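You operate a simulated robot arm through the tools that you are given. There is no shell and no other tool.

The job below is to be done with a simulated robot arm. You get a single attempt, and the scene is never put back.

## Task
Set the blue car in the jig and dot it for its lane on the board.
Fine: press the dot down with the wooden pad; each pad goes back to its spot on the mat. Set down upright: blue dot pad, wooden pad.

It is judged by the outcome, as a careful person would: the job done as asked, and still so three seconds after it is handed in. It fails if anything else is knocked over, pushed out of place, dropped, spilled or broken.

## Robot
A 6-joint arm with a two-finger parallel gripper, fixed in place. Base frame: the origin is at the foot of the arm, x ahead of it, y to its left, z up; the work surface is at about z = 86. Units: cm, degrees, N and s.
With the tool pointing down near the work surface it reaches from about 58 to 94 cm from the base axis. Its first joint turns from -149.0 to 149.0 degrees. Payload 3.43 kg.
Tool frame: the origin (TCP) lies between the finger pads and is the grasp point; the fingertips stand 3.4 cm ahead of it; z points along the fingers, y is the line along which they close. Largest opening 12.8 cm; finger width 2.4, thickness 1.2; the body of the gripper, 4.8 by 13 cm, starts 9.6 cm behind the TCP.
Orientation is that of the tool frame in the base frame, as a unit quaternion [w, x, y, z]. With the fingers straight down and closing along the base's y, the tool's x points along the base's -x, its y along +y and its z along -z.

## Interface
- The arm moves only by the tool send_rows. Its argument "targets" is a list of rows, each an object (a shift or turn left out is 0, a gripper value left out holds the last) with "hand": the gripper command, from -1 (shut) to 1 (fully open), values between in proportion; "slide": the shift along the tool's x, y, z in units of 20 mm (1.0 is 20 mm), a list of three; "delta_rot": the turn, a rotation vector about the tool's x, y, z in units of 5 degrees (1.0 is 5 degrees), a list of three. In form: [{"hand": hand, "slide": [x, y, z], "delta_rot": [wx, wy, wz]}, ...]. A call has 1 to 20 rows; each row shifts and turns the commanded pose from where the row before left it, along the tool's axes as they then stand. A call with a number of a shift or a turn outside -1 to 1 is refused whole. A row lasts 0.2 s, in which the tool goes at most 5 cm and 8.6 degrees; a call with a longer step from one row to the next is refused whole, and so is a gripper value outside its range. Where a pose cannot be reached the arm comes as near as it can. A force on the tool above 60 N (or 10 N above the force at the start of the call, whichever is more), or a blocked arm, ends the call early, and 0.2 s more pass. The fingers move at their own pace (about 10.8 cm/s each) and stop on an object; they squeeze with about 23 N. The grip force told is the motor's: it shows also when the fingers shut on nothing. Time passes only in rows, and 0.2 s behind the last, so rows that do not move let the fingers close. The reply holds the time, the measured pose of the TCP, the force on the tool along the base axes, the opening and the grip force, in the units named above and with some noise, with the torque about the TCP (base axes, N m) and any sound that the robot's microphone picked up.
- Cameras (640 x 400 px; columns grow to the right, rows downward): "scene" is fixed at [22.6, -65.47, 147.14]; the picture's right is [0.65, -0.76, 0.00], its down [-0.53, -0.45, -0.72] and it looks along [0.54, 0.47, -0.70] (base axes); focal length 289 px, centre (320, 200). "wrist" rides on the gripper at [7.6, -1.1, -16] in the tool frame; the picture's right is [0.15, 0.99, 0.00], its down [-0.88, 0.13, -0.46] and it looks along [-0.45, 0.07, 0.89] (tool axes); focal length 234 px, centre (320, 200). There is no depth. A picture from a camera that has moved, and an enlarged one, comes with that camera's place and axes in the base frame and with its lens. The place of the scene camera against the robot may be out by one fixed shift of up to 1.2 cm in any direction.
- capture(camera): a new picture of that camera. The clock stands still meanwhile.
- raise_lower(by): slides the trunk up (or, below 0, down) by that many cm; the arm rides with it, the base frame stays. It gives what a move gives, with no picture.
- zoom(camera, box): a new picture of the part [left, top, right, bottom] of that camera's present view, enlarged. The clock stands still meanwhile.
- finish_job(): hands the job in; it is judged then, once.

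Places have to be worked out from the pictures, the camera data and where the tool is seen. Open the gripper and draw the arm clear of the work before you hand the job in, unless the task says otherwise.

The tools are called after ">>>" as a command line: name --argument value ..., lists and objects as JSON in quotes. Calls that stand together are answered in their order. send_rows: Moves the arm, as the interface text tells. Its arguments: {"type":"object","properties":{"targets":{"type":"array"}},"required":["targets"]} The other tools are called the same way: raise_lower (by) slides the trunk up or down; capture (camera) takes a picture; zoom (camera, box) takes an enlarged picture of a part of a camera's view; finish_job () hands the job in.

At the start:

```text
time: 0.0
ee_pos: [80.58, 16.01, 112.38]
orientation: [0.0, 0.0, 1.0, 0.0]
ft_force: [-0.7, 0.4, -0.5]
ft_torque: [0.0, -0.02, 0.01]
gripper_width: 12.82
finger_force: 0.0
trunk travel left (down, up): [-65.0, 6.0]
```

scene: 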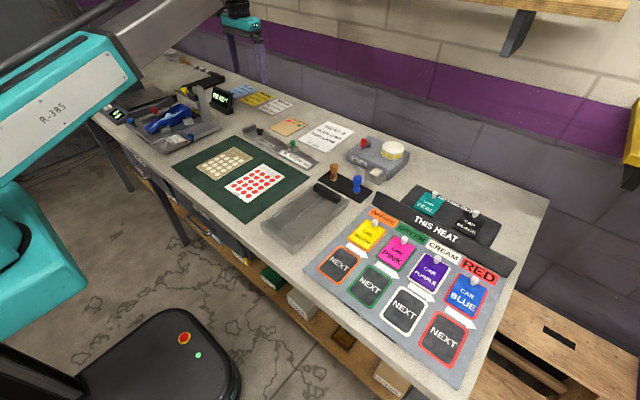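
wrist: 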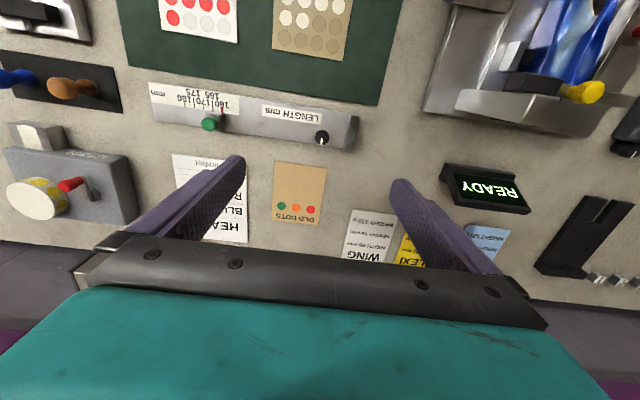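

I start by looking closely at the scene to understand all the elements on the bench.

>>> zoom --camera "scene" --box '[300, 180, 520, 390]'

>>> zoom --camera "scene" --box '[180, 110, 420, 260]'

>>> zoom --camera "scene" --box '[90, 50, 300, 180]'

>>> capture --camera "wrist"

```text
1.90 times, centred on (410, 285) of scene
camera zoom: at [22.6, -65.47, 147.14], right [0.65, -0.76, 0.0], down [-0.53, -0.45, -0.72], along [0.54, 0.47, -0.7], focal length 551 px, centre (149, 38)
```

zoom: 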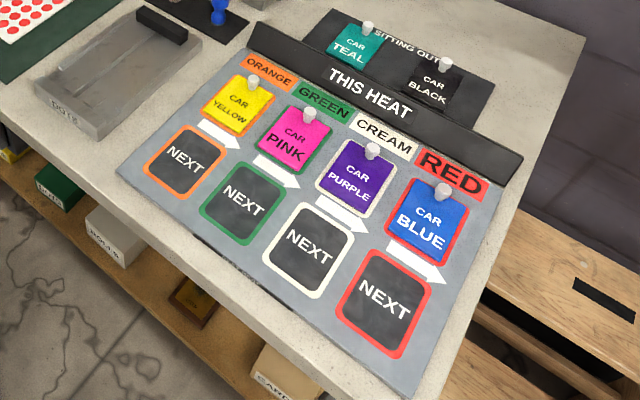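

```text
2.67 times, centred on (300, 185) of scene
camera zoom: at [22.6, -65.47, 147.14], right [0.65, -0.76, 0.0], down [-0.53, -0.45, -0.72], along [0.54, 0.47, -0.7], focal length 771 px, centre (373, 240)
```

zoom: 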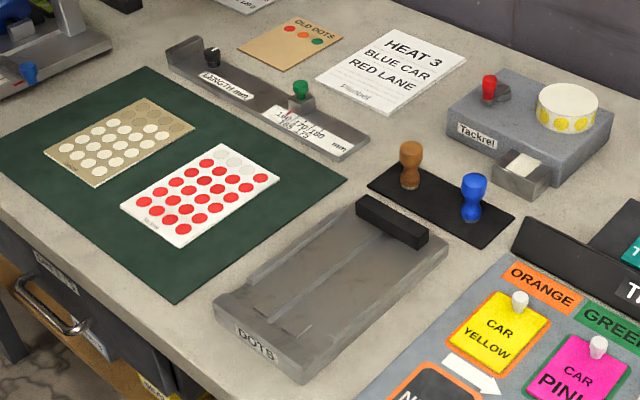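

```text
3.05 times, centred on (195, 115) of scene
camera zoom: at [22.6, -65.47, 147.14], right [0.65, -0.76, 0.0], down [-0.53, -0.45, -0.72], along [0.54, 0.47, -0.7], focal length 882 px, centre (701, 459)
```

zoom: 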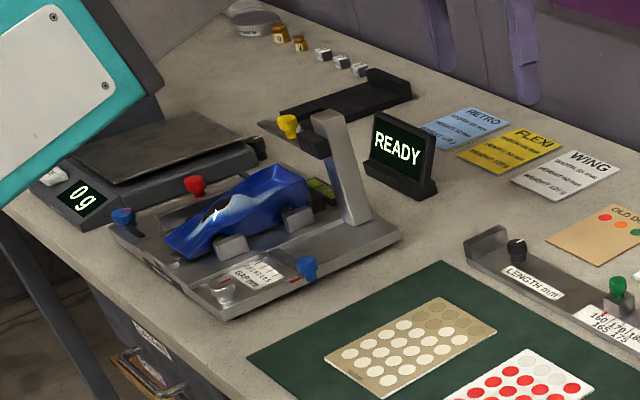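

```text
taken
camera wrist: at [73.05, 14.92, 128.31], right [-0.15, 0.99, 0.0], down [0.88, 0.13, 0.46], along [0.45, 0.07, -0.89], focal length 234 px, centre (320, 200)
```

wrist: 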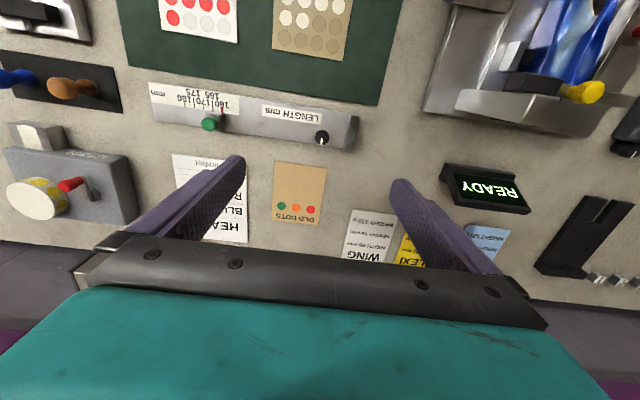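

I'll zoom in harder on the labels, the car's present holder, the DOTS jig, the pads and the dots sheets.

>>> zoom --camera "scene" --box '[120, 80, 230, 160]'

>>> zoom --camera "scene" --box '[190, 140, 310, 220]'

>>> zoom --camera "scene" --box '[250, 160, 380, 260]'

>>> zoom --camera "scene" --box '[290, 110, 420, 200]'

>>> zoom --camera "scene" --box '[390, 180, 520, 280]'

>>> zoom --camera "scene" --box '[140, 180, 420, 400]'

```text
5.00 times, centred on (175, 120) of scene
camera zoom: at [22.6, -65.47, 147.14], right [0.65, -0.76, 0.0], down [-0.53, -0.45, -0.72], along [0.54, 0.47, -0.7], focal length 1446 px, centre (1045, 600)
```

zoom: 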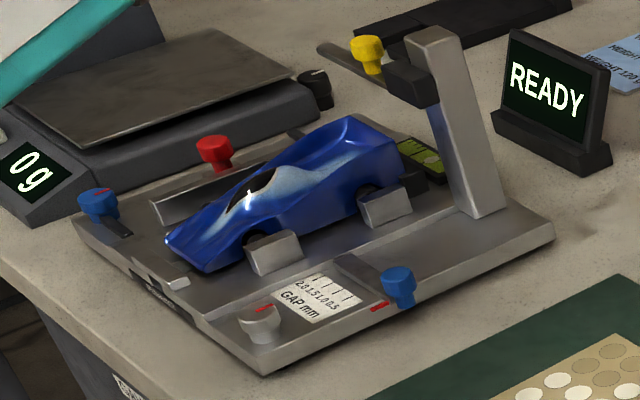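

```text
5.00 times, centred on (250, 180) of scene
camera zoom: at [22.6, -65.47, 147.14], right [0.65, -0.76, 0.0], down [-0.53, -0.45, -0.72], along [0.54, 0.47, -0.7], focal length 1446 px, centre (670, 300)
```

zoom: 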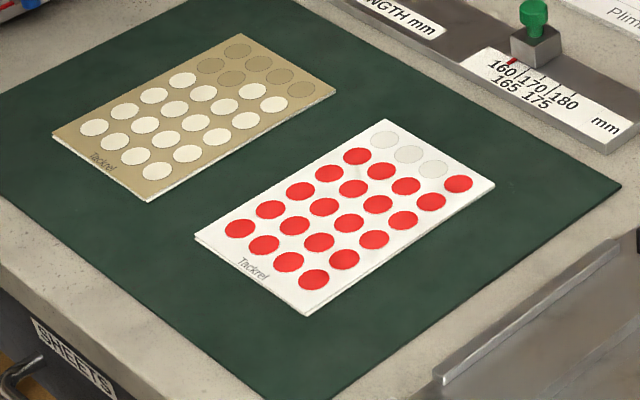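

```text
4.00 times, centred on (315, 210) of scene
camera zoom: at [22.6, -65.47, 147.14], right [0.65, -0.76, 0.0], down [-0.53, -0.45, -0.72], along [0.54, 0.47, -0.7], focal length 1157 px, centre (340, 160)
```

zoom: 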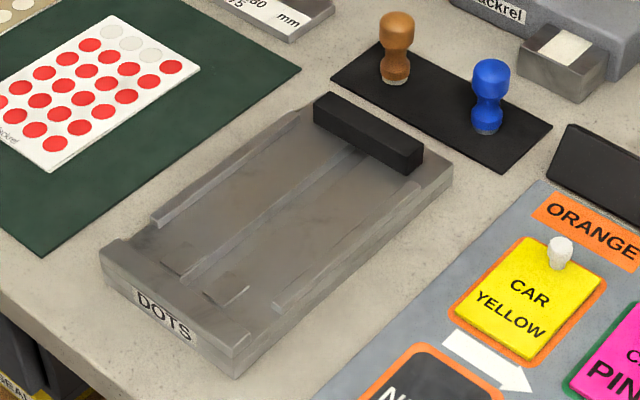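

```text
4.44 times, centred on (355, 155) of scene
camera zoom: at [22.6, -65.47, 147.14], right [0.65, -0.76, 0.0], down [-0.53, -0.45, -0.72], along [0.54, 0.47, -0.7], focal length 1286 px, centre (164, 400)
```

zoom: 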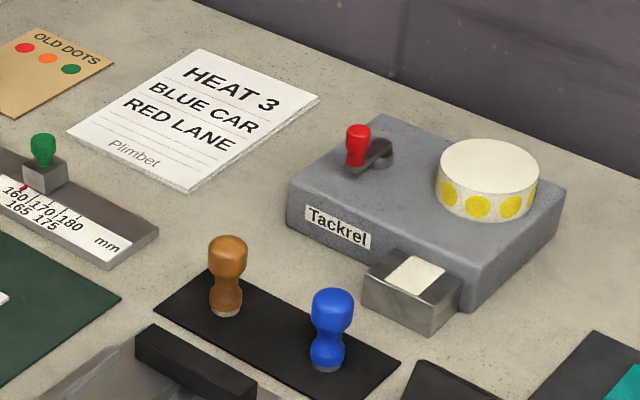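

```text
4.00 times, centred on (455, 230) of scene
camera zoom: at [22.6, -65.47, 147.14], right [0.65, -0.76, 0.0], down [-0.53, -0.45, -0.72], along [0.54, 0.47, -0.7], focal length 1157 px, centre (-220, 80)
```

zoom: 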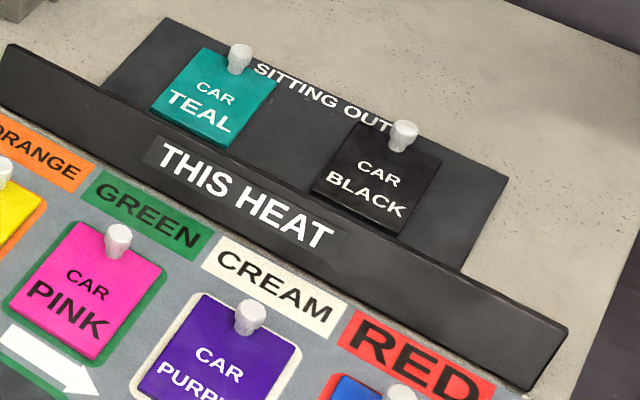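

```text
1.82 times, centred on (280, 290) of scene
camera zoom: at [22.6, -65.47, 147.14], right [0.65, -0.76, 0.0], down [-0.53, -0.45, -0.72], along [0.54, 0.47, -0.7], focal length 526 px, centre (393, 36)
```

zoom: 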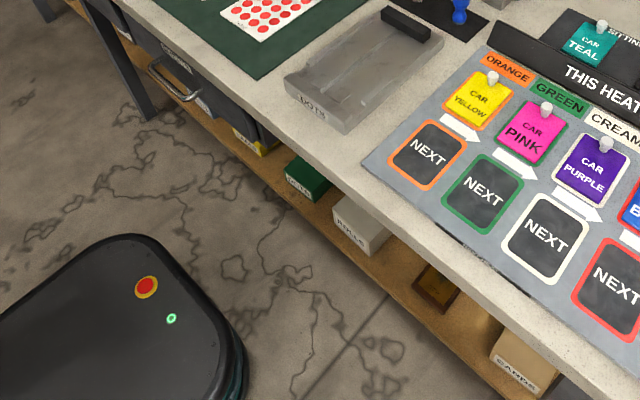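

The car (nose toward the robot, along x) sits in the gap gauge near (60, 41); the DOTS jig is near (61, -26); the board says blue runs in the RED lane, and the heat sheet agrees. I move the wrist camera over the car for a closer look, staying high.

>>> send_rows --targets '[{"hand": 1, "slide": [1, 1, 0]}, {"slide": [1, 1, 0]}, {"slide": [1, 1, 0]}, {"slide": [1, 1, 0]}, {"slide": [1, 1, 0]}, {"slide": [1, 1, 0]}, {"slide": [1, 1, 0]}, {"slide": [1, 1, 0]}, {"slide": [1, 1, 0]}, {"slide": [1, 1, 0]}, {"slide": [1, 1, 0]}, {"slide": [1, 1, 0]}, {"slide": [1, 1, 0]}, {"slide": [0, 0, 0]}]'

>>> capture --camera "wrist"

>>> capture --camera "scene"

```text
time: 3.0
ee_pos: [54.7, 41.99, 112.39]
orientation: [0.0, 0.0, 1.0, 0.0]
ft_force: [0.8, 0.1, 0.8]
ft_torque: [-0.03, 0.0, 0.02]
gripper_width: 12.79
finger_force: 0.0
trunk travel left (down, up): [-65.0, 6.0]
```

```text
taken
camera wrist: at [47.14, 40.89, 128.35], right [-0.15, 0.99, 0.0], down [0.88, 0.13, 0.45], along [0.45, 0.07, -0.89], focal length 234 px, centre (320, 200)
```

wrist: 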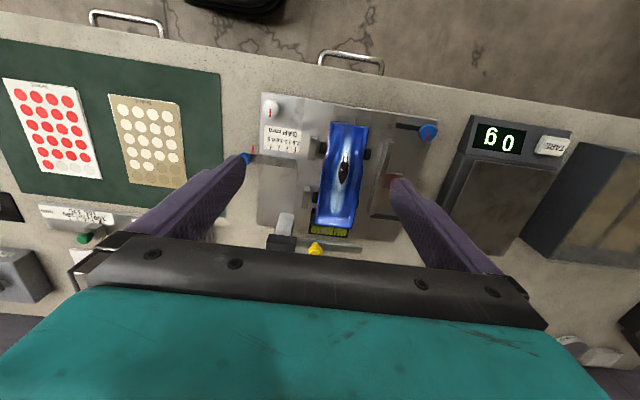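

```text
taken
```

scene: 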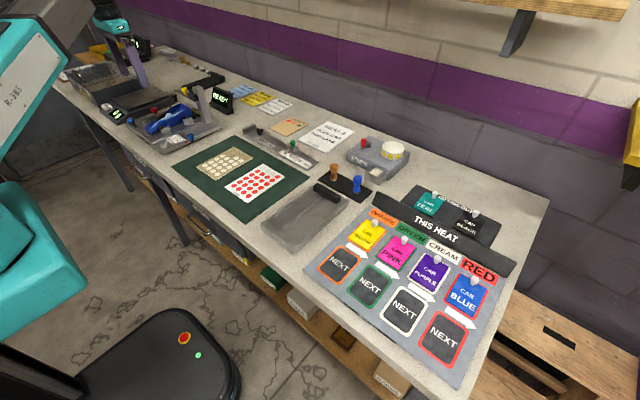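

Now a close view of the car from above.

>>> zoom --camera "wrist" --box '[240, 80, 450, 260]'

>>> zoom --camera "wrist" --box '[300, 110, 390, 170]'

>>> zoom --camera "wrist" --box '[290, 170, 400, 250]'

>>> zoom --camera "wrist" --box '[0, 70, 200, 210]'

```text
2.22 times, centred on (345, 170) of wrist
camera zoom: at [47.14, 40.89, 128.35], right [-0.15, 0.99, 0.0], down [0.88, 0.13, 0.45], along [0.45, 0.07, -0.89], focal length 520 px, centre (264, 267)
```

zoom: 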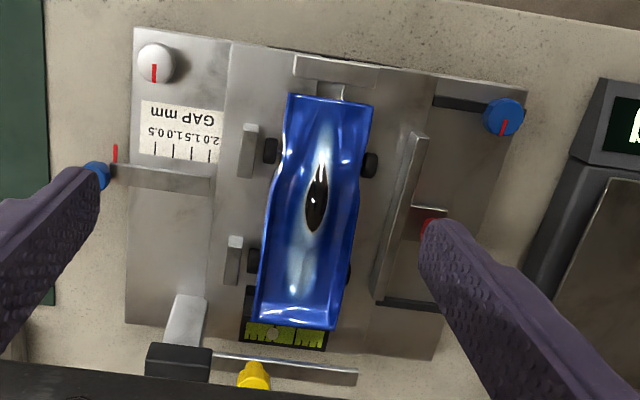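

```text
6.67 times, centred on (345, 140) of wrist
camera zoom: at [47.14, 40.89, 128.35], right [-0.15, 0.99, 0.0], down [0.88, 0.13, 0.45], along [0.45, 0.07, -0.89], focal length 1561 px, centre (153, 600)
```

zoom: 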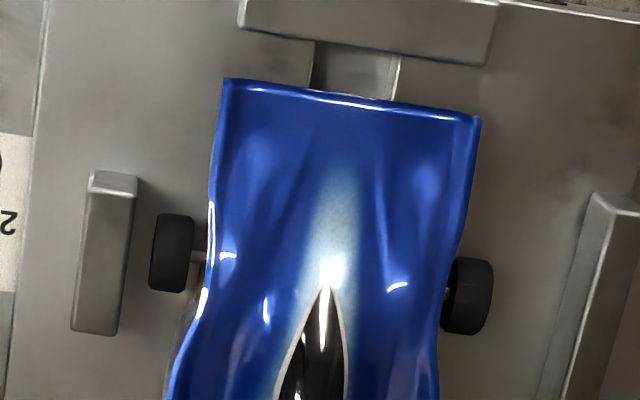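

```text
5.00 times, centred on (345, 210) of wrist
camera zoom: at [47.14, 40.89, 128.35], right [-0.15, 0.99, 0.0], down [0.88, 0.13, 0.45], along [0.45, 0.07, -0.89], focal length 1171 px, centre (195, 150)
```

zoom: 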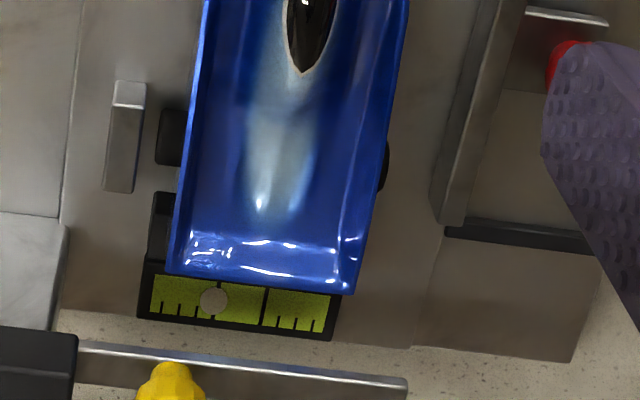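

```text
2.86 times, centred on (100, 140) of wrist
camera zoom: at [47.14, 40.89, 128.35], right [-0.15, 0.99, 0.0], down [0.88, 0.13, 0.45], along [0.45, 0.07, -0.89], focal length 669 px, centre (949, 371)
```

zoom: 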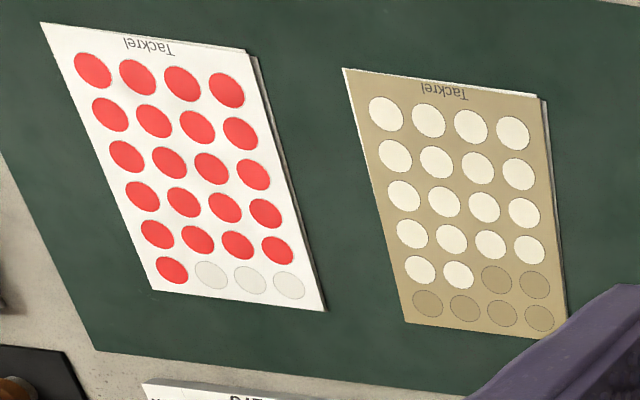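

The car sits square along x (x≈52.7–69.2, y centre≈46.7), body ~6 cm wide, with free room beside it between the wheels. Next I swing over to the DOTS jig to see its rails and stop from above.

>>> send_rows --targets '[{"slide": [-1, -1, 0]}, {"slide": [-1, -1, 0]}, {"slide": [-1, -1, 0]}, {"slide": [-1, -1, 0]}, {"slide": [-1, -1, 0]}, {"slide": [0, -1, 0]}, {"slide": [0, -1, 0]}, {"slide": [0, -1, 0]}, {"slide": [0, -1, 0]}, {"slide": [0, -1, 0]}, {"slide": [0, -1, 0]}, {"slide": [0, -1, 0]}, {"slide": [0, -1, 0]}, {"slide": [0, -1, 0]}, {"slide": [0, -1, 0]}, {"slide": [0, -1, 0]}, {"slide": [0, -1, 0]}, {"slide": [0, -1, 0]}, {"slide": [0, -1, 0]}, {"slide": [0, -1, 0]}]'

>>> send_rows --targets '[{"slide": [0, -1, 0]}, {"slide": [0, -1, 0]}, {"slide": [0, -1, 0]}, {"slide": [0, -1, 0]}, {"slide": [0, -1, 0]}, {"slide": [0, -1, 0]}, {"slide": [0, -1, 0]}, {"slide": [0, -1, 0]}, {"slide": [0, -1, 0]}, {"slide": [0, -1, 0]}, {"slide": [1, -1, 0]}, {"slide": [1, -1, 0]}, {"slide": [1, -1, 0]}, {"slide": [1, -1, 0]}, {"slide": [0, 0, 0]}]'

>>> capture --camera "wrist"

>>> capture --camera "scene"

```text
time: 4.4
ee_pos: [64.63, 30.77, 112.31]
orientation: [0.004, 0.002, 1.0, 0.002]
ft_force: [7.6, -0.8, -11.5]
ft_torque: [0.38, 0.36, 0.23]
gripper_width: 12.8
finger_force: 0.0
trunk travel left (down, up): [-65.0, 6.0]
stopped in row 6: the force on the tool passed its limit at 63 N (the readings are from after the stop); the commanded pose is now the measured one
```

```text
time: 5.0
ee_pos: [64.87, 27.55, 112.29]
orientation: [0.007, 0.008, 1.0, 0.003]
ft_force: [7.2, -0.7, -11.8]
ft_torque: [0.43, 0.42, 0.25]
gripper_width: 12.79
finger_force: 0.1
trunk travel left (down, up): [-65.0, 6.0]
stopped in row 2: the force on the tool passed its limit at 68 N (the readings are from after the stop); the commanded pose is now the measured one
```

```text
taken
camera wrist: at [57.11, 26.4, 128.07], right [-0.13, 0.99, 0.01], down [0.88, 0.12, 0.47], along [0.46, 0.07, -0.88], focal length 234 px, centre (320, 200)
```

wrist: 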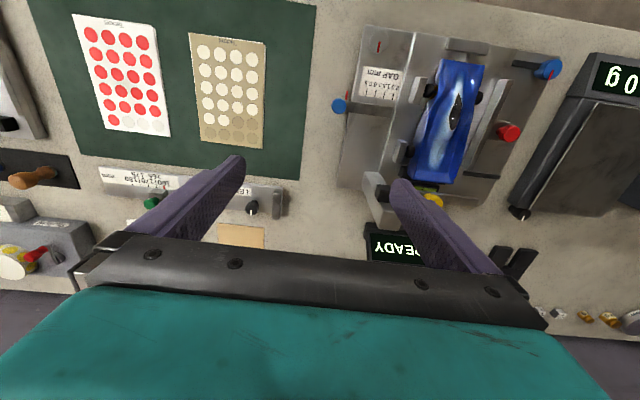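

```text
taken
```

scene: 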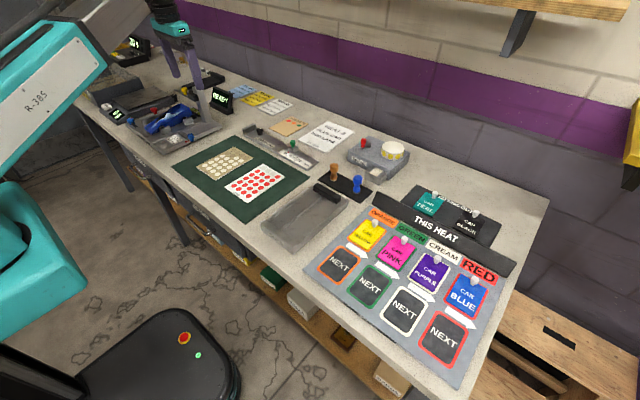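

The move was stopped by contact: the +y finger seems to have met the gauge's post. I stop and look before moving anything.

>>> zoom --camera "scene" --box '[90, 30, 300, 180]'

>>> zoom --camera "scene" --box '[120, 80, 230, 160]'

>>> zoom --camera "wrist" --box '[330, 20, 600, 260]'

```text
2.67 times, centred on (195, 105) of scene
camera zoom: at [22.6, -65.47, 147.14], right [0.65, -0.76, 0.0], down [-0.53, -0.45, -0.72], along [0.54, 0.47, -0.7], focal length 771 px, centre (653, 453)
```

zoom: 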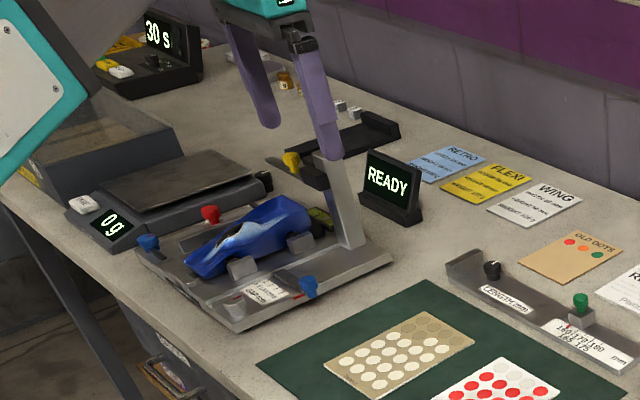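

```text
5.00 times, centred on (175, 120) of scene
camera zoom: at [22.6, -65.47, 147.14], right [0.65, -0.76, 0.0], down [-0.53, -0.45, -0.72], along [0.54, 0.47, -0.7], focal length 1446 px, centre (1045, 600)
```

zoom: 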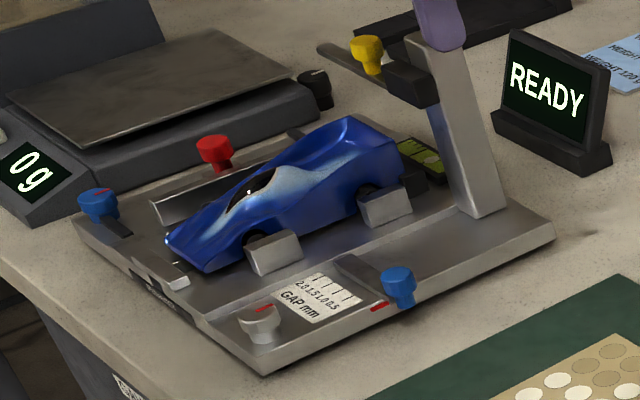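

```text
1.67 times, centred on (465, 140) of wrist
camera zoom: at [57.11, 26.4, 128.07], right [-0.13, 0.99, 0.01], down [0.88, 0.12, 0.47], along [0.46, 0.07, -0.88], focal length 390 px, centre (78, 300)
```

zoom: 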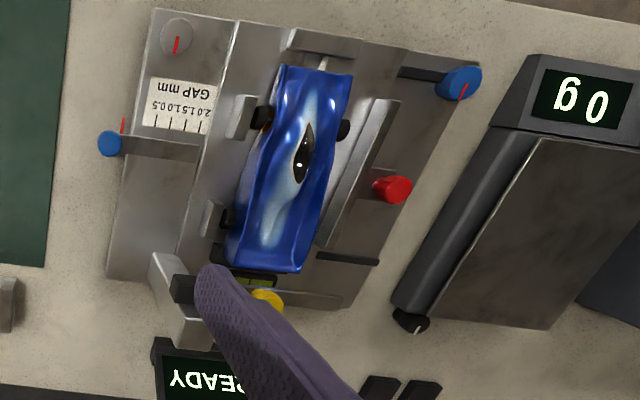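

Pixel comparison shows the gauge and car have not moved at all; the force line (force [7,-1,-12] with the torque) passes through the camera housing about 16 cm above the TCP, so I believe the camera side of the gripper touched the robot's own forearm at this short reach. I back out to larger x.

>>> send_rows --targets '[{"slide": [-0.5, 0, 0]}, {"slide": [-0.5, 0, 0]}, {"slide": [-0.5, 0, 0]}, {"slide": [-0.5, 0, 0]}, {"slide": [-0.5, 0, 0]}, {"slide": [0, 0, 0]}]'

>>> capture --camera "scene"

```text
time: 6.4
ee_pos: [69.63, 27.52, 112.24]
orientation: [0.006, 0.007, 1.0, 0.003]
ft_force: [-0.6, 0.0, 0.2]
ft_torque: [-0.04, 0.0, 0.02]
gripper_width: 12.79
finger_force: 0.0
trunk travel left (down, up): [-65.0, 6.0]
```

```text
taken
```

scene: 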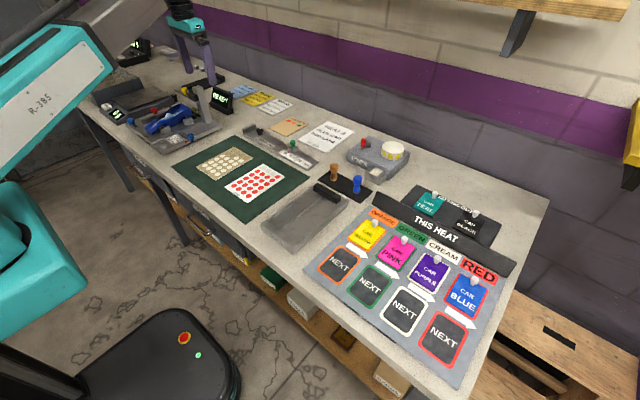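

Force is back to zero, nothing on the bench has moved. I straighten the small tilt, move to open space, and then turn the gripper half a turn so that the camera sits on the far side, away from the forearm.

>>> send_rows --targets '[{"delta_rot": [0.07, 0.14, -0.16]}, {"slide": [-0.6, -1, 0]}, {"slide": [-0.6, -1, 0]}, {"slide": [-0.6, -1, 0]}, {"slide": [-0.6, -1, 0]}, {"slide": [-0.6, -1, 0]}, {"slide": [0, -1, 0]}, {"slide": [0, -1, 0]}, {"slide": [0, -1, 0]}, {"slide": [0, 0, 0]}]'

```text
time: 8.6
ee_pos: [75.94, 11.35, 112.38]
orientation: [0.0, 0.0, 1.0, 0.0]
ft_force: [0.4, -0.7, 0.1]
ft_torque: [-0.02, 0.02, -0.03]
gripper_width: 12.82
finger_force: 0.1
trunk travel left (down, up): [-65.0, 6.0]
```

Now I turn the tool about its own axis, 90° at first, watching forces.

>>> send_rows --targets '[{"delta_rot": [0, 0, 1]}, {"delta_rot": [0, 0, 1]}, {"delta_rot": [0, 0, 1]}, {"delta_rot": [0, 0, 1]}, {"delta_rot": [0, 0, 1]}, {"delta_rot": [0, 0, 1]}, {"delta_rot": [0, 0, 1]}, {"delta_rot": [0, 0, 1]}, {"delta_rot": [0, 0, 1]}, {"delta_rot": [0, 0, 1]}, {"delta_rot": [0, 0, 1]}, {"delta_rot": [0, 0, 1]}, {"delta_rot": [0, 0, 1]}, {"delta_rot": [0, 0, 1]}, {"delta_rot": [0, 0, 1]}, {"delta_rot": [0, 0, 1]}, {"delta_rot": [0, 0, 1]}, {"delta_rot": [0, 0, 1]}, {"slide": [0, 0, 0]}]'

>>> capture --camera "scene"

```text
time: 12.6
ee_pos: [75.87, 11.48, 112.28]
orientation: [0.0, 0.709, 0.706, 0.0]
ft_force: [-0.4, -0.8, -0.5]
ft_torque: [0.02, 0.0, 0.01]
gripper_width: 12.78
finger_force: 0.1
trunk travel left (down, up): [-65.0, 6.0]
```

```text
taken
```

scene: 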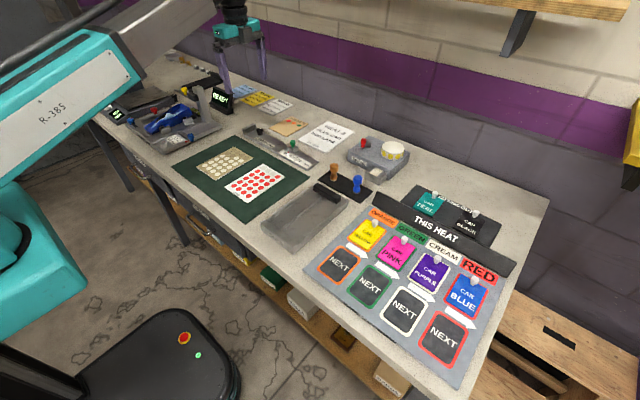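

The first quarter went freely (camera now on the +y side). I continue the second quarter turn.

>>> send_rows --targets '[{"delta_rot": [0, 0, 1]}, {"delta_rot": [0, 0, 1]}, {"delta_rot": [0, 0, 1]}, {"delta_rot": [0, 0, 1]}, {"delta_rot": [0, 0, 1]}, {"delta_rot": [0, 0, 1]}, {"delta_rot": [0, 0, 1]}, {"delta_rot": [0, 0, 1]}, {"delta_rot": [0, 0, 1]}, {"delta_rot": [0, 0, 1]}, {"delta_rot": [0, 0, 1]}, {"delta_rot": [0, 0, 1]}, {"delta_rot": [0, 0, 1]}, {"delta_rot": [0, 0, 1]}, {"delta_rot": [0, 0, 1]}, {"delta_rot": [0, 0, 1]}, {"delta_rot": [0, 0, 1]}, {"delta_rot": [0, 0, 1]}, {"slide": [0, 0, 0]}]'

>>> capture --camera "wrist"

```text
time: 16.6
ee_pos: [76.02, 10.36, 112.24]
orientation: [0.0, 0.99, 0.138, -0.001]
ft_force: [0.2, 0.3, 0.7]
ft_torque: [0.04, -0.01, 0.04]
gripper_width: 12.81
finger_force: 0.0
out of reach, approached as far as the arm can: row 15, 16, 17, 18
trunk travel left (down, up): [-65.0, 6.0]
```

```text
taken
camera wrist: at [83.09, 13.41, 128.06], right [0.41, -0.91, 0.0], down [-0.81, -0.37, 0.46], along [-0.42, -0.19, -0.89], focal length 234 px, centre (320, 200)
```

wrist: 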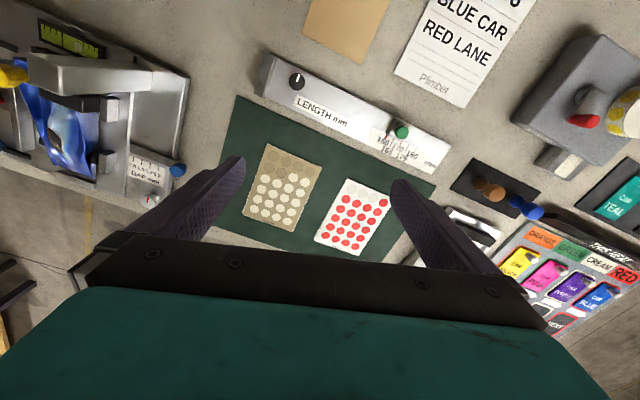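

The last joint's limit stops the turn about 16° short at this azimuth; farther to the right (negative azimuth) it can complete. I go over toward the DOTS jig and finish the turn there.

>>> send_rows --targets '[{"slide": [-0.376, 1, 0]}, {"slide": [-0.376, 1, 0]}, {"slide": [-0.376, 1, 0]}, {"slide": [-0.376, 1, 0]}, {"slide": [-0.376, 1, 0]}, {"slide": [-0.376, 1, 0]}, {"slide": [-0.376, 1, 0]}, {"slide": [-0.376, 1, 0]}, {"slide": [-0.376, 1, 0]}, {"slide": [-0.376, 1, 0]}, {"slide": [-0.376, 1, 0]}, {"slide": [-0.376, 1, 0]}, {"slide": [-0.376, 1, 0]}, {"slide": [-0.376, 1, 0]}, {"slide": [-0.376, 1, 0]}, {"slide": [-0.376, 1, 0]}, {"slide": [-0.376, 1, 0]}, {"slide": [0, 0, 0]}]'

```text
time: 20.4
ee_pos: [73.17, -25.9, 112.41]
orientation: [-0.001, 0.99, 0.138, 0.0]
ft_force: [-0.4, 0.4, -0.6]
ft_torque: [0.02, 0.01, 0.01]
gripper_width: 12.79
finger_force: 0.1
trunk travel left (down, up): [-65.0, 6.0]
```

Now I finish the turn (15.9°) and look down at the jig.

>>> send_rows --targets '[{"delta_rot": [0, 0, 1]}, {"delta_rot": [0, 0, 1]}, {"delta_rot": [0, 0, 1]}, {"delta_rot": [0, 0, 0.173]}, {"slide": [0, 0, 0]}]'

>>> capture --camera "wrist"

```text
time: 21.6
ee_pos: [73.02, -25.67, 112.19]
orientation: [-0.001, 1.0, -0.001, 0.0]
ft_force: [-0.3, -1.0, -0.1]
ft_torque: [0.0, -0.02, 0.05]
gripper_width: 12.78
finger_force: 0.1
trunk travel left (down, up): [-65.0, 6.0]
```

```text
taken
camera wrist: at [80.63, -24.72, 128.11], right [0.14, -0.99, 0.0], down [-0.88, -0.13, 0.46], along [-0.45, -0.06, -0.89], focal length 234 px, centre (320, 200)
```

wrist: 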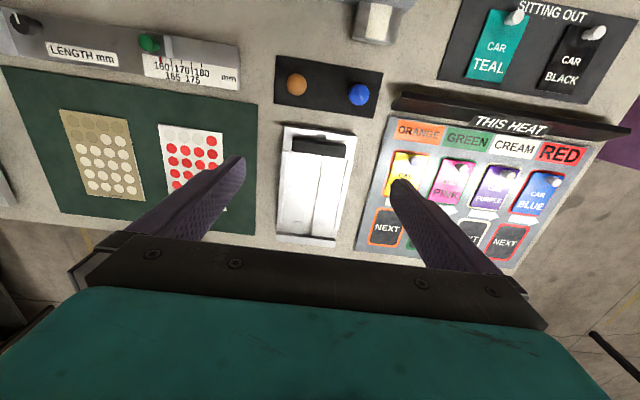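

>>> zoom --camera "wrist" --box '[260, 40, 400, 250]'

>>> zoom --camera "wrist" --box '[265, 110, 375, 180]'

>>> zoom --camera "wrist" --box '[265, 170, 375, 250]'

>>> zoom --camera "wrist" --box '[40, 90, 250, 220]'

>>> zoom --camera "wrist" --box '[260, 45, 400, 125]'

```text
1.90 times, centred on (330, 145) of wrist
camera zoom: at [80.63, -24.72, 128.11], right [0.14, -0.99, 0.0], down [-0.88, -0.13, 0.46], along [-0.45, -0.06, -0.89], focal length 446 px, centre (301, 305)
```

zoom: 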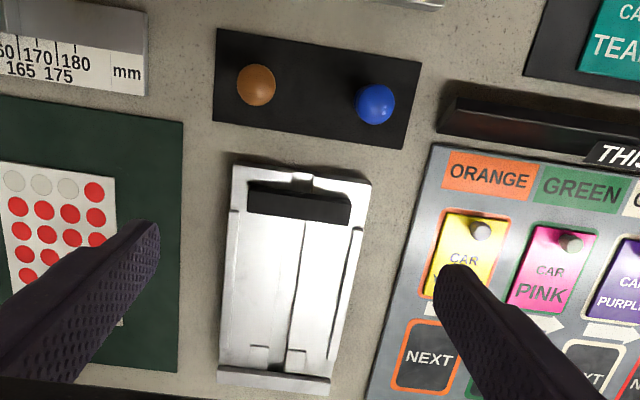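

```text
5.71 times, centred on (320, 145) of wrist
camera zoom: at [80.63, -24.72, 128.11], right [0.14, -0.99, 0.0], down [-0.88, -0.13, 0.46], along [-0.45, -0.06, -0.89], focal length 1338 px, centre (320, 514)
```

zoom: 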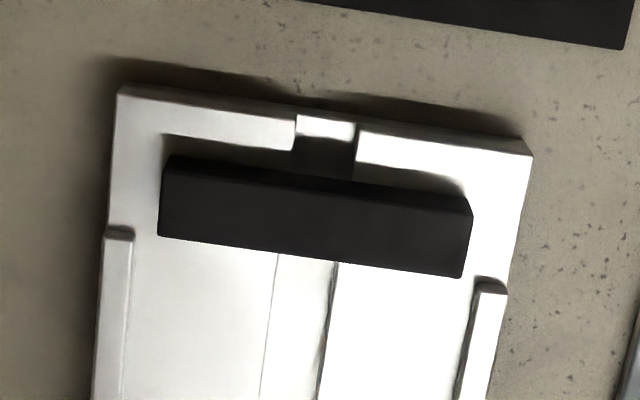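

```text
5.00 times, centred on (320, 210) of wrist
camera zoom: at [80.63, -24.72, 128.11], right [0.14, -0.99, 0.0], down [-0.88, -0.13, 0.46], along [-0.45, -0.06, -0.89], focal length 1171 px, centre (320, 150)
```

zoom: 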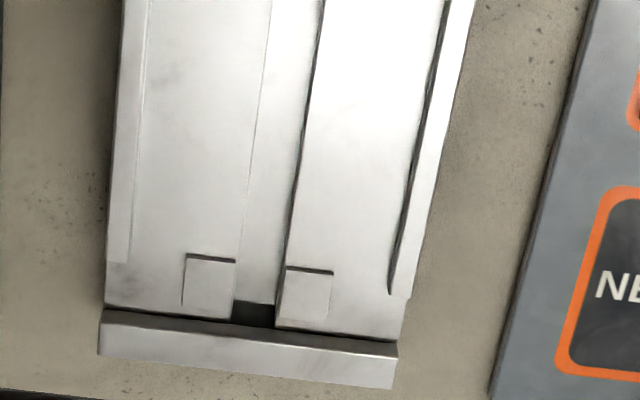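

```text
3.05 times, centred on (145, 155) of wrist
camera zoom: at [80.63, -24.72, 128.11], right [0.14, -0.99, 0.0], down [-0.88, -0.13, 0.46], along [-0.45, -0.06, -0.89], focal length 714 px, centre (853, 337)
```

zoom: 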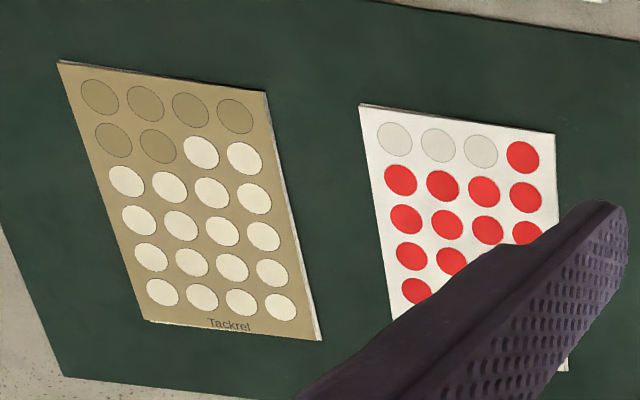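

```text
4.57 times, centred on (330, 85) of wrist
camera zoom: at [80.63, -24.72, 128.11], right [0.14, -0.99, 0.0], down [-0.88, -0.13, 0.46], along [-0.45, -0.06, -0.89], focal length 1070 px, centre (274, 726)
```

zoom: 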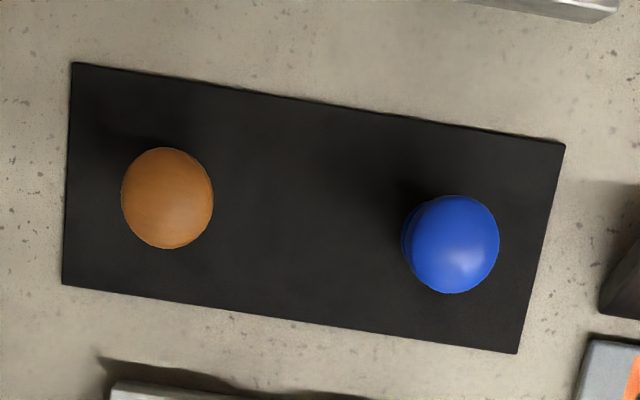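

The jig runs along x (about x 51.5–73, y −32…−19.6, centre y≈−25.8): a front lip with two small pads by the groove, side rails, and a black stop bar near x≈70; the pads stand at about (79.7, −21.5) wood and (79.8, −30) blue. I lower a bit and turn back so I can later grip the car the same way, testing whether a lower height avoids the forearm contact.

>>> send_rows --targets '[{"slide": [0.5, 0, 1]}, {"slide": [0.5, 0, 1]}, {"slide": [0.5, 0, 1]}, {"delta_rot": [0, 0, -1]}, {"delta_rot": [0, 0, -1]}, {"delta_rot": [0, 0, -1]}, {"delta_rot": [0, 0, -1]}, {"delta_rot": [0, 0, -1]}, {"delta_rot": [0, 0, -1]}, {"delta_rot": [0, 0, -1]}, {"delta_rot": [0, 0, -1]}, {"delta_rot": [0, 0, -1]}, {"delta_rot": [0, 0, -1]}, {"delta_rot": [0, 0, -1]}, {"delta_rot": [0, 0, -1]}, {"delta_rot": [0, 0, -1]}, {"delta_rot": [0, 0, -1]}, {"delta_rot": [0, 0, -1]}, {"delta_rot": [0, 0, -1]}, {"slide": [0, 0, 0]}]'

```text
time: 25.8
ee_pos: [75.96, -25.91, 106.27]
orientation: [-0.001, 0.766, 0.643, 0.0]
ft_force: [0.1, -0.4, 0.2]
ft_torque: [-0.02, 0.03, 0.03]
gripper_width: 12.81
finger_force: 0.0
trunk travel left (down, up): [-65.0, 6.0]
```

80° so far with no contact; I continue the remaining 100°.

>>> send_rows --targets '[{"delta_rot": [0, 0, -1]}, {"delta_rot": [0, 0, -1]}, {"delta_rot": [0, 0, -1]}, {"delta_rot": [0, 0, -1]}, {"delta_rot": [0, 0, -1]}, {"delta_rot": [0, 0, -1]}, {"delta_rot": [0, 0, -1]}, {"delta_rot": [0, 0, -1]}, {"delta_rot": [0, 0, -1]}, {"delta_rot": [0, 0, -1]}, {"delta_rot": [0, 0, -1]}, {"delta_rot": [0, 0, -1]}, {"delta_rot": [0, 0, -1]}, {"delta_rot": [0, 0, -1]}, {"delta_rot": [0, 0, -1]}, {"delta_rot": [0, 0, -1]}, {"delta_rot": [0, 0, -1]}, {"delta_rot": [0, 0, -1]}, {"delta_rot": [0, 0, -1]}, {"delta_rot": [0, 0, -1]}]'

>>> capture --camera "scene"

>>> capture --camera "wrist"

```text
time: 30.0
ee_pos: [75.91, -25.77, 106.29]
orientation: [0.0, -0.001, 1.0, 0.0]
ft_force: [0.7, -0.5, 0.5]
ft_torque: [0.0, 0.02, 0.03]
gripper_width: 12.79
finger_force: 0.1
trunk travel left (down, up): [-65.0, 6.0]
```

```text
taken
```

scene: 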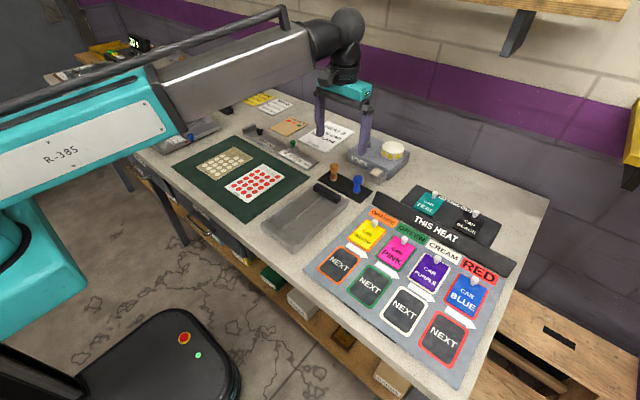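

```text
taken
camera wrist: at [68.44, -26.96, 122.21], right [-0.15, 0.99, 0.0], down [0.88, 0.13, 0.46], along [0.45, 0.07, -0.89], focal length 234 px, centre (320, 200)
```

wrist: 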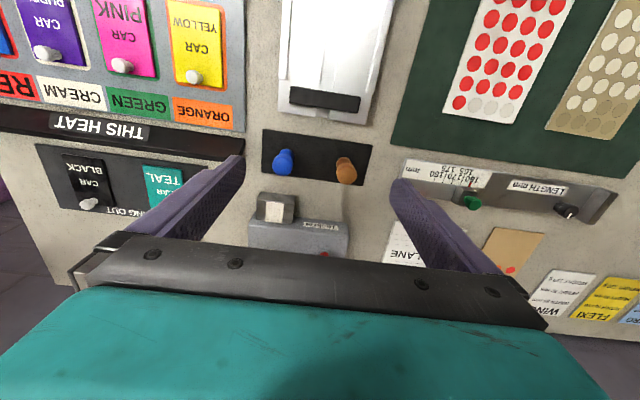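

The forearm is now visible, sloping out to the wrist above the gripper. I test the jig approach with the empty gripper, going inward and lower at the same time in small steps.

>>> send_rows --targets '[{"slide": [0.5, 0, 0.25]}, {"slide": [0.5, 0, 0.25]}, {"slide": [0.5, 0, 0.25]}, {"slide": [0.5, 0, 0.25]}, {"slide": [0.5, 0, 0.25]}, {"slide": [0.5, 0, 0.25]}, {"slide": [0.5, 0, 0.25]}, {"slide": [0.5, 0, 0.25]}, {"slide": [0.5, 0, 0.25]}, {"slide": [0.5, 0, 0.25]}, {"slide": [0.5, 0, 0.25]}, {"slide": [0.5, 0, 0.25]}, {"slide": [0.4, 0, 0.25]}, {"slide": [0.4, 0, 0.25]}, {"slide": [0, 0, 0]}]'

>>> capture --camera "scene"

>>> capture --camera "wrist"

```text
time: 33.2
ee_pos: [62.13, -25.73, 99.17]
orientation: [0.0, 0.0, 1.0, 0.001]
ft_force: [0.3, -0.1, -1.3]
ft_torque: [-0.05, 0.02, -0.01]
gripper_width: 12.78
finger_force: 0.1
trunk travel left (down, up): [-65.0, 6.0]
```

```text
taken
```

scene: 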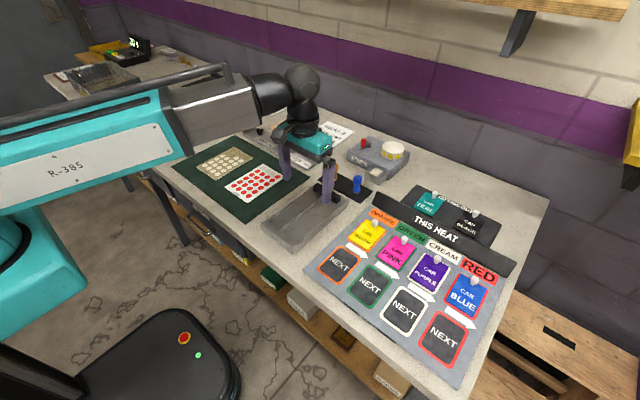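

```text
taken
camera wrist: at [54.71, -26.86, 115.18], right [-0.15, 0.99, 0.0], down [0.88, 0.13, 0.46], along [0.45, 0.07, -0.89], focal length 234 px, centre (320, 200)
```

wrist: 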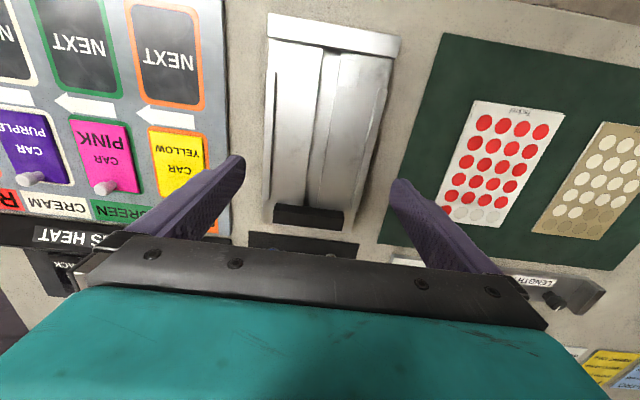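

No contact at (62, −26, 99): working lower solves it. Now I zoom on the jig from here.

>>> zoom --camera "wrist" --box '[250, 0, 410, 100]'

>>> zoom --camera "wrist" --box '[240, 100, 400, 250]'

>>> zoom --camera "scene" --box '[250, 160, 360, 260]'

```text
4.00 times, centred on (330, 50) of wrist
camera zoom: at [54.71, -26.86, 115.18], right [-0.15, 0.99, 0.0], down [0.88, 0.13, 0.46], along [0.45, 0.07, -0.89], focal length 937 px, centre (280, 800)
```

zoom: 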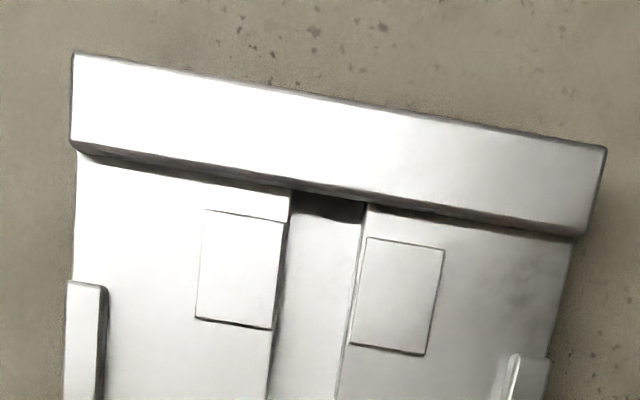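

```text
2.67 times, centred on (320, 175) of wrist
camera zoom: at [54.71, -26.86, 115.18], right [-0.15, 0.99, 0.0], down [0.88, 0.13, 0.46], along [0.45, 0.07, -0.89], focal length 624 px, centre (320, 267)
```

zoom: 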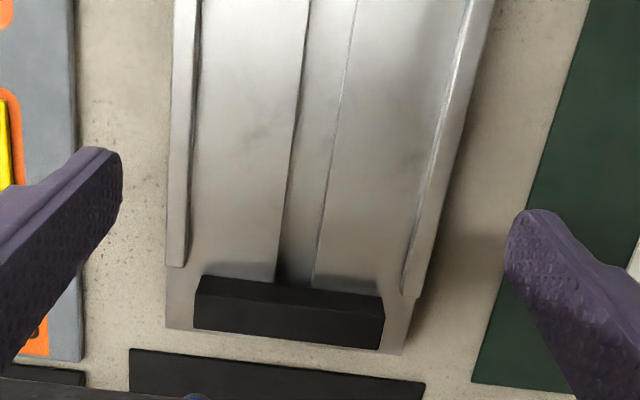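

```text
4.00 times, centred on (305, 210) of scene
camera zoom: at [22.6, -65.47, 147.14], right [0.65, -0.76, 0.0], down [-0.53, -0.45, -0.72], along [0.54, 0.47, -0.7], focal length 1157 px, centre (380, 160)
```

zoom: 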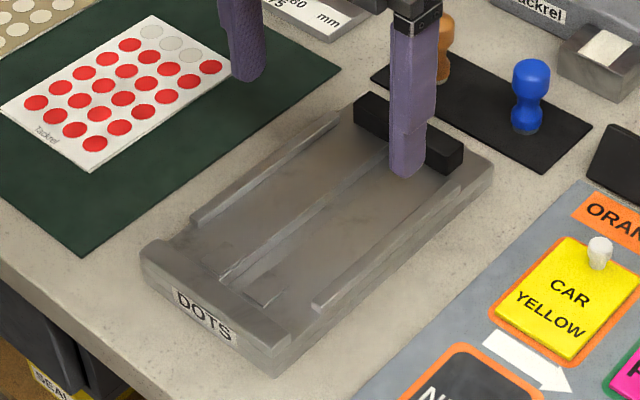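

From triangulation: jig floor z≈87.7, lip top ≈88.7 (x 50.1–51.8), stop bar near face x≈69.7 with top z≈90, side rails' inner edges y≈−31.2/−20.6. Also the gauge's lever bar (yellow knob) hangs over the car's tail at about x≈69, z≈99.5, so I'll have to draw the car toward the robot before lifting high. I now travel low back to the car as a rehearsal of the carry path.

>>> send_rows --targets '[{"slide": [-1, 1, 0]}, {"slide": [-1, 1, 0]}, {"slide": [-1, 1, 0]}, {"slide": [-1, 1, 0]}, {"slide": [0, 1, 0]}, {"slide": [0, 1, 0]}, {"slide": [0, 1, 0]}, {"slide": [0, 1, 0]}, {"slide": [0, 1, 0]}, {"slide": [0, 1, 0]}, {"slide": [0, 1, 0]}, {"slide": [0, 1, 0]}, {"slide": [0, 1, 0]}, {"slide": [0, 1, 0]}, {"slide": [0, 0, 0]}]'

```text
time: 36.4
ee_pos: [70.31, 2.05, 99.37]
orientation: [0.001, 0.001, 1.0, 0.0]
ft_force: [0.2, 0.0, 0.1]
ft_torque: [0.01, 0.01, -0.02]
gripper_width: 12.8
finger_force: 0.1
trunk travel left (down, up): [-65.0, 6.0]
```

Clean so far. I continue toward the gauge, swinging in to x≈57 before reaching the post.

>>> send_rows --targets '[{"slide": [0, 1, 0]}, {"slide": [0, 1, 0]}, {"slide": [0, 1, 0]}, {"slide": [0, 1, 0]}, {"slide": [0, 1, 0]}, {"slide": [0, 1, 0]}, {"slide": [0.5, 0.5, 0]}, {"slide": [0.5, 0.5, 0]}, {"slide": [0.5, 0.5, 0]}, {"slide": [0.5, 0.5, 0]}, {"slide": [0.5, 0.5, 0]}, {"slide": [0.5, 0.5, 0]}, {"slide": [0.5, 0.5, 0]}, {"slide": [0.5, 0.5, 0]}, {"slide": [0.5, 0.5, 0]}, {"slide": [0.5, 0.5, 0]}, {"slide": [0.5, 0.5, 0]}, {"slide": [0.5, 0.5, 0]}, {"slide": [0, 0, 0]}]'

```text
time: 40.4
ee_pos: [58.51, 26.16, 99.35]
orientation: [0.0, 0.001, 1.0, 0.002]
ft_force: [-1.0, 0.8, 0.3]
ft_torque: [0.0, -0.01, 0.01]
gripper_width: 12.79
finger_force: 0.0
trunk travel left (down, up): [-65.0, 6.0]
```

No contact at all along the whole low path. Now over the car, a little higher, for a closer look from two viewpoints.

>>> send_rows --targets '[{"slide": [0.1, 1, -0.2]}, {"slide": [0.1, 1, -0.2]}, {"slide": [0.1, 1, -0.2]}, {"slide": [0.1, 1, -0.2]}, {"slide": [0.1, 1, -0.2]}, {"slide": [0.1, 1, -0.2]}, {"slide": [0.1, 1, -0.2]}, {"slide": [0.1, 1, -0.2]}, {"slide": [0.1, 1, -0.2]}, {"slide": [0.1, 1, -0.2]}, {"slide": [0, 0, 0]}]'

>>> capture --camera "wrist"

>>> zoom --camera "wrist" --box '[240, 20, 400, 140]'

>>> zoom --camera "wrist" --box '[240, 120, 400, 240]'

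```text
time: 42.8
ee_pos: [56.44, 46.28, 103.36]
orientation: [-0.001, 0.001, 1.0, 0.001]
ft_force: [0.6, 0.4, -0.2]
ft_torque: [0.01, -0.03, 0.01]
gripper_width: 12.81
finger_force: 0.0
trunk travel left (down, up): [-65.0, 6.0]
```

```text
taken
camera wrist: at [48.87, 45.14, 119.36], right [-0.14, 0.99, 0.0], down [0.88, 0.13, 0.46], along [0.45, 0.07, -0.89], focal length 234 px, centre (320, 200)
```

wrist: 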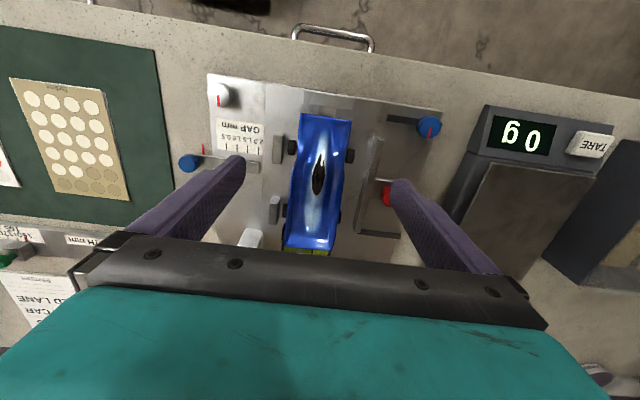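

```text
3.33 times, centred on (320, 80) of wrist
camera zoom: at [48.87, 45.14, 119.36], right [-0.14, 0.99, 0.0], down [0.88, 0.13, 0.46], along [0.45, 0.07, -0.89], focal length 781 px, centre (320, 600)
```

zoom: 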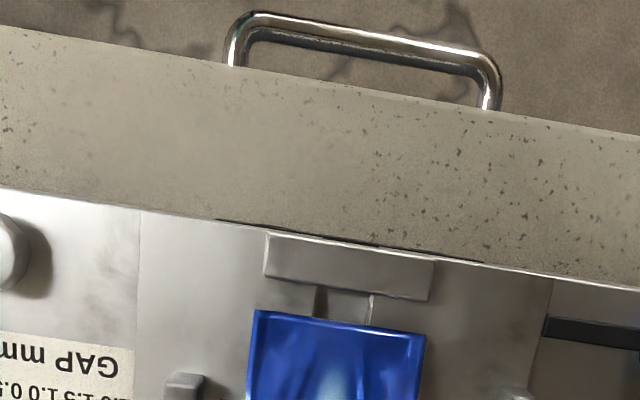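

```text
3.33 times, centred on (320, 180) of wrist
camera zoom: at [48.87, 45.14, 119.36], right [-0.14, 0.99, 0.0], down [0.88, 0.13, 0.46], along [0.45, 0.07, -0.89], focal length 781 px, centre (320, 267)
```

zoom: 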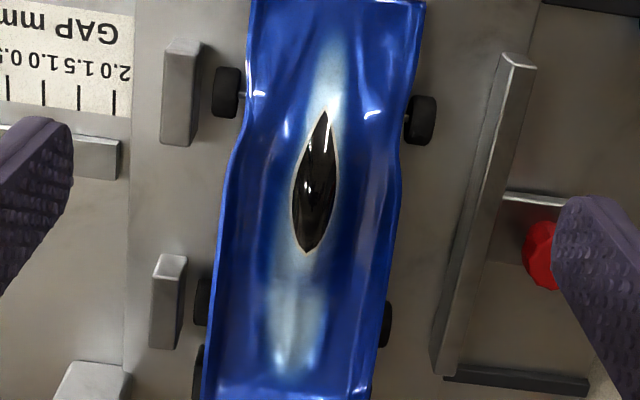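

Car geometry: front axle x≈57.1, rear axle x≈66.5, body y 43.1–50.0 (centre 46.55) at mid-length, cockpit ridge z 92.4→94.3. Let me look at the side profile from the scene camera for heights of deck, bar and post.

>>> zoom --camera "scene" --box '[140, 85, 210, 135]'

>>> zoom --camera "scene" --box '[90, 40, 250, 160]'

```text
8.00 times, centred on (175, 110) of scene
camera zoom: at [22.6, -65.47, 147.14], right [0.65, -0.76, 0.0], down [-0.53, -0.45, -0.72], along [0.54, 0.47, -0.7], focal length 2314 px, centre (1480, 920)
```

zoom: 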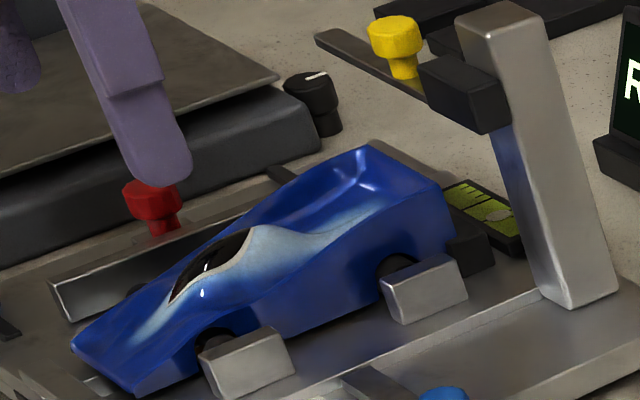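

```text
3.33 times, centred on (170, 100) of scene
camera zoom: at [22.6, -65.47, 147.14], right [0.65, -0.76, 0.0], down [-0.53, -0.45, -0.72], along [0.54, 0.47, -0.7], focal length 964 px, centre (820, 533)
```

zoom: 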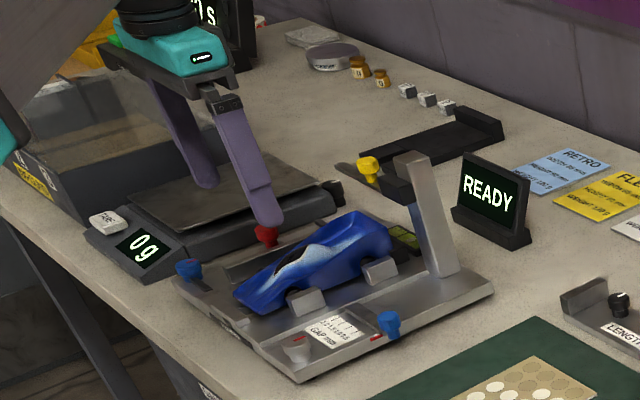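

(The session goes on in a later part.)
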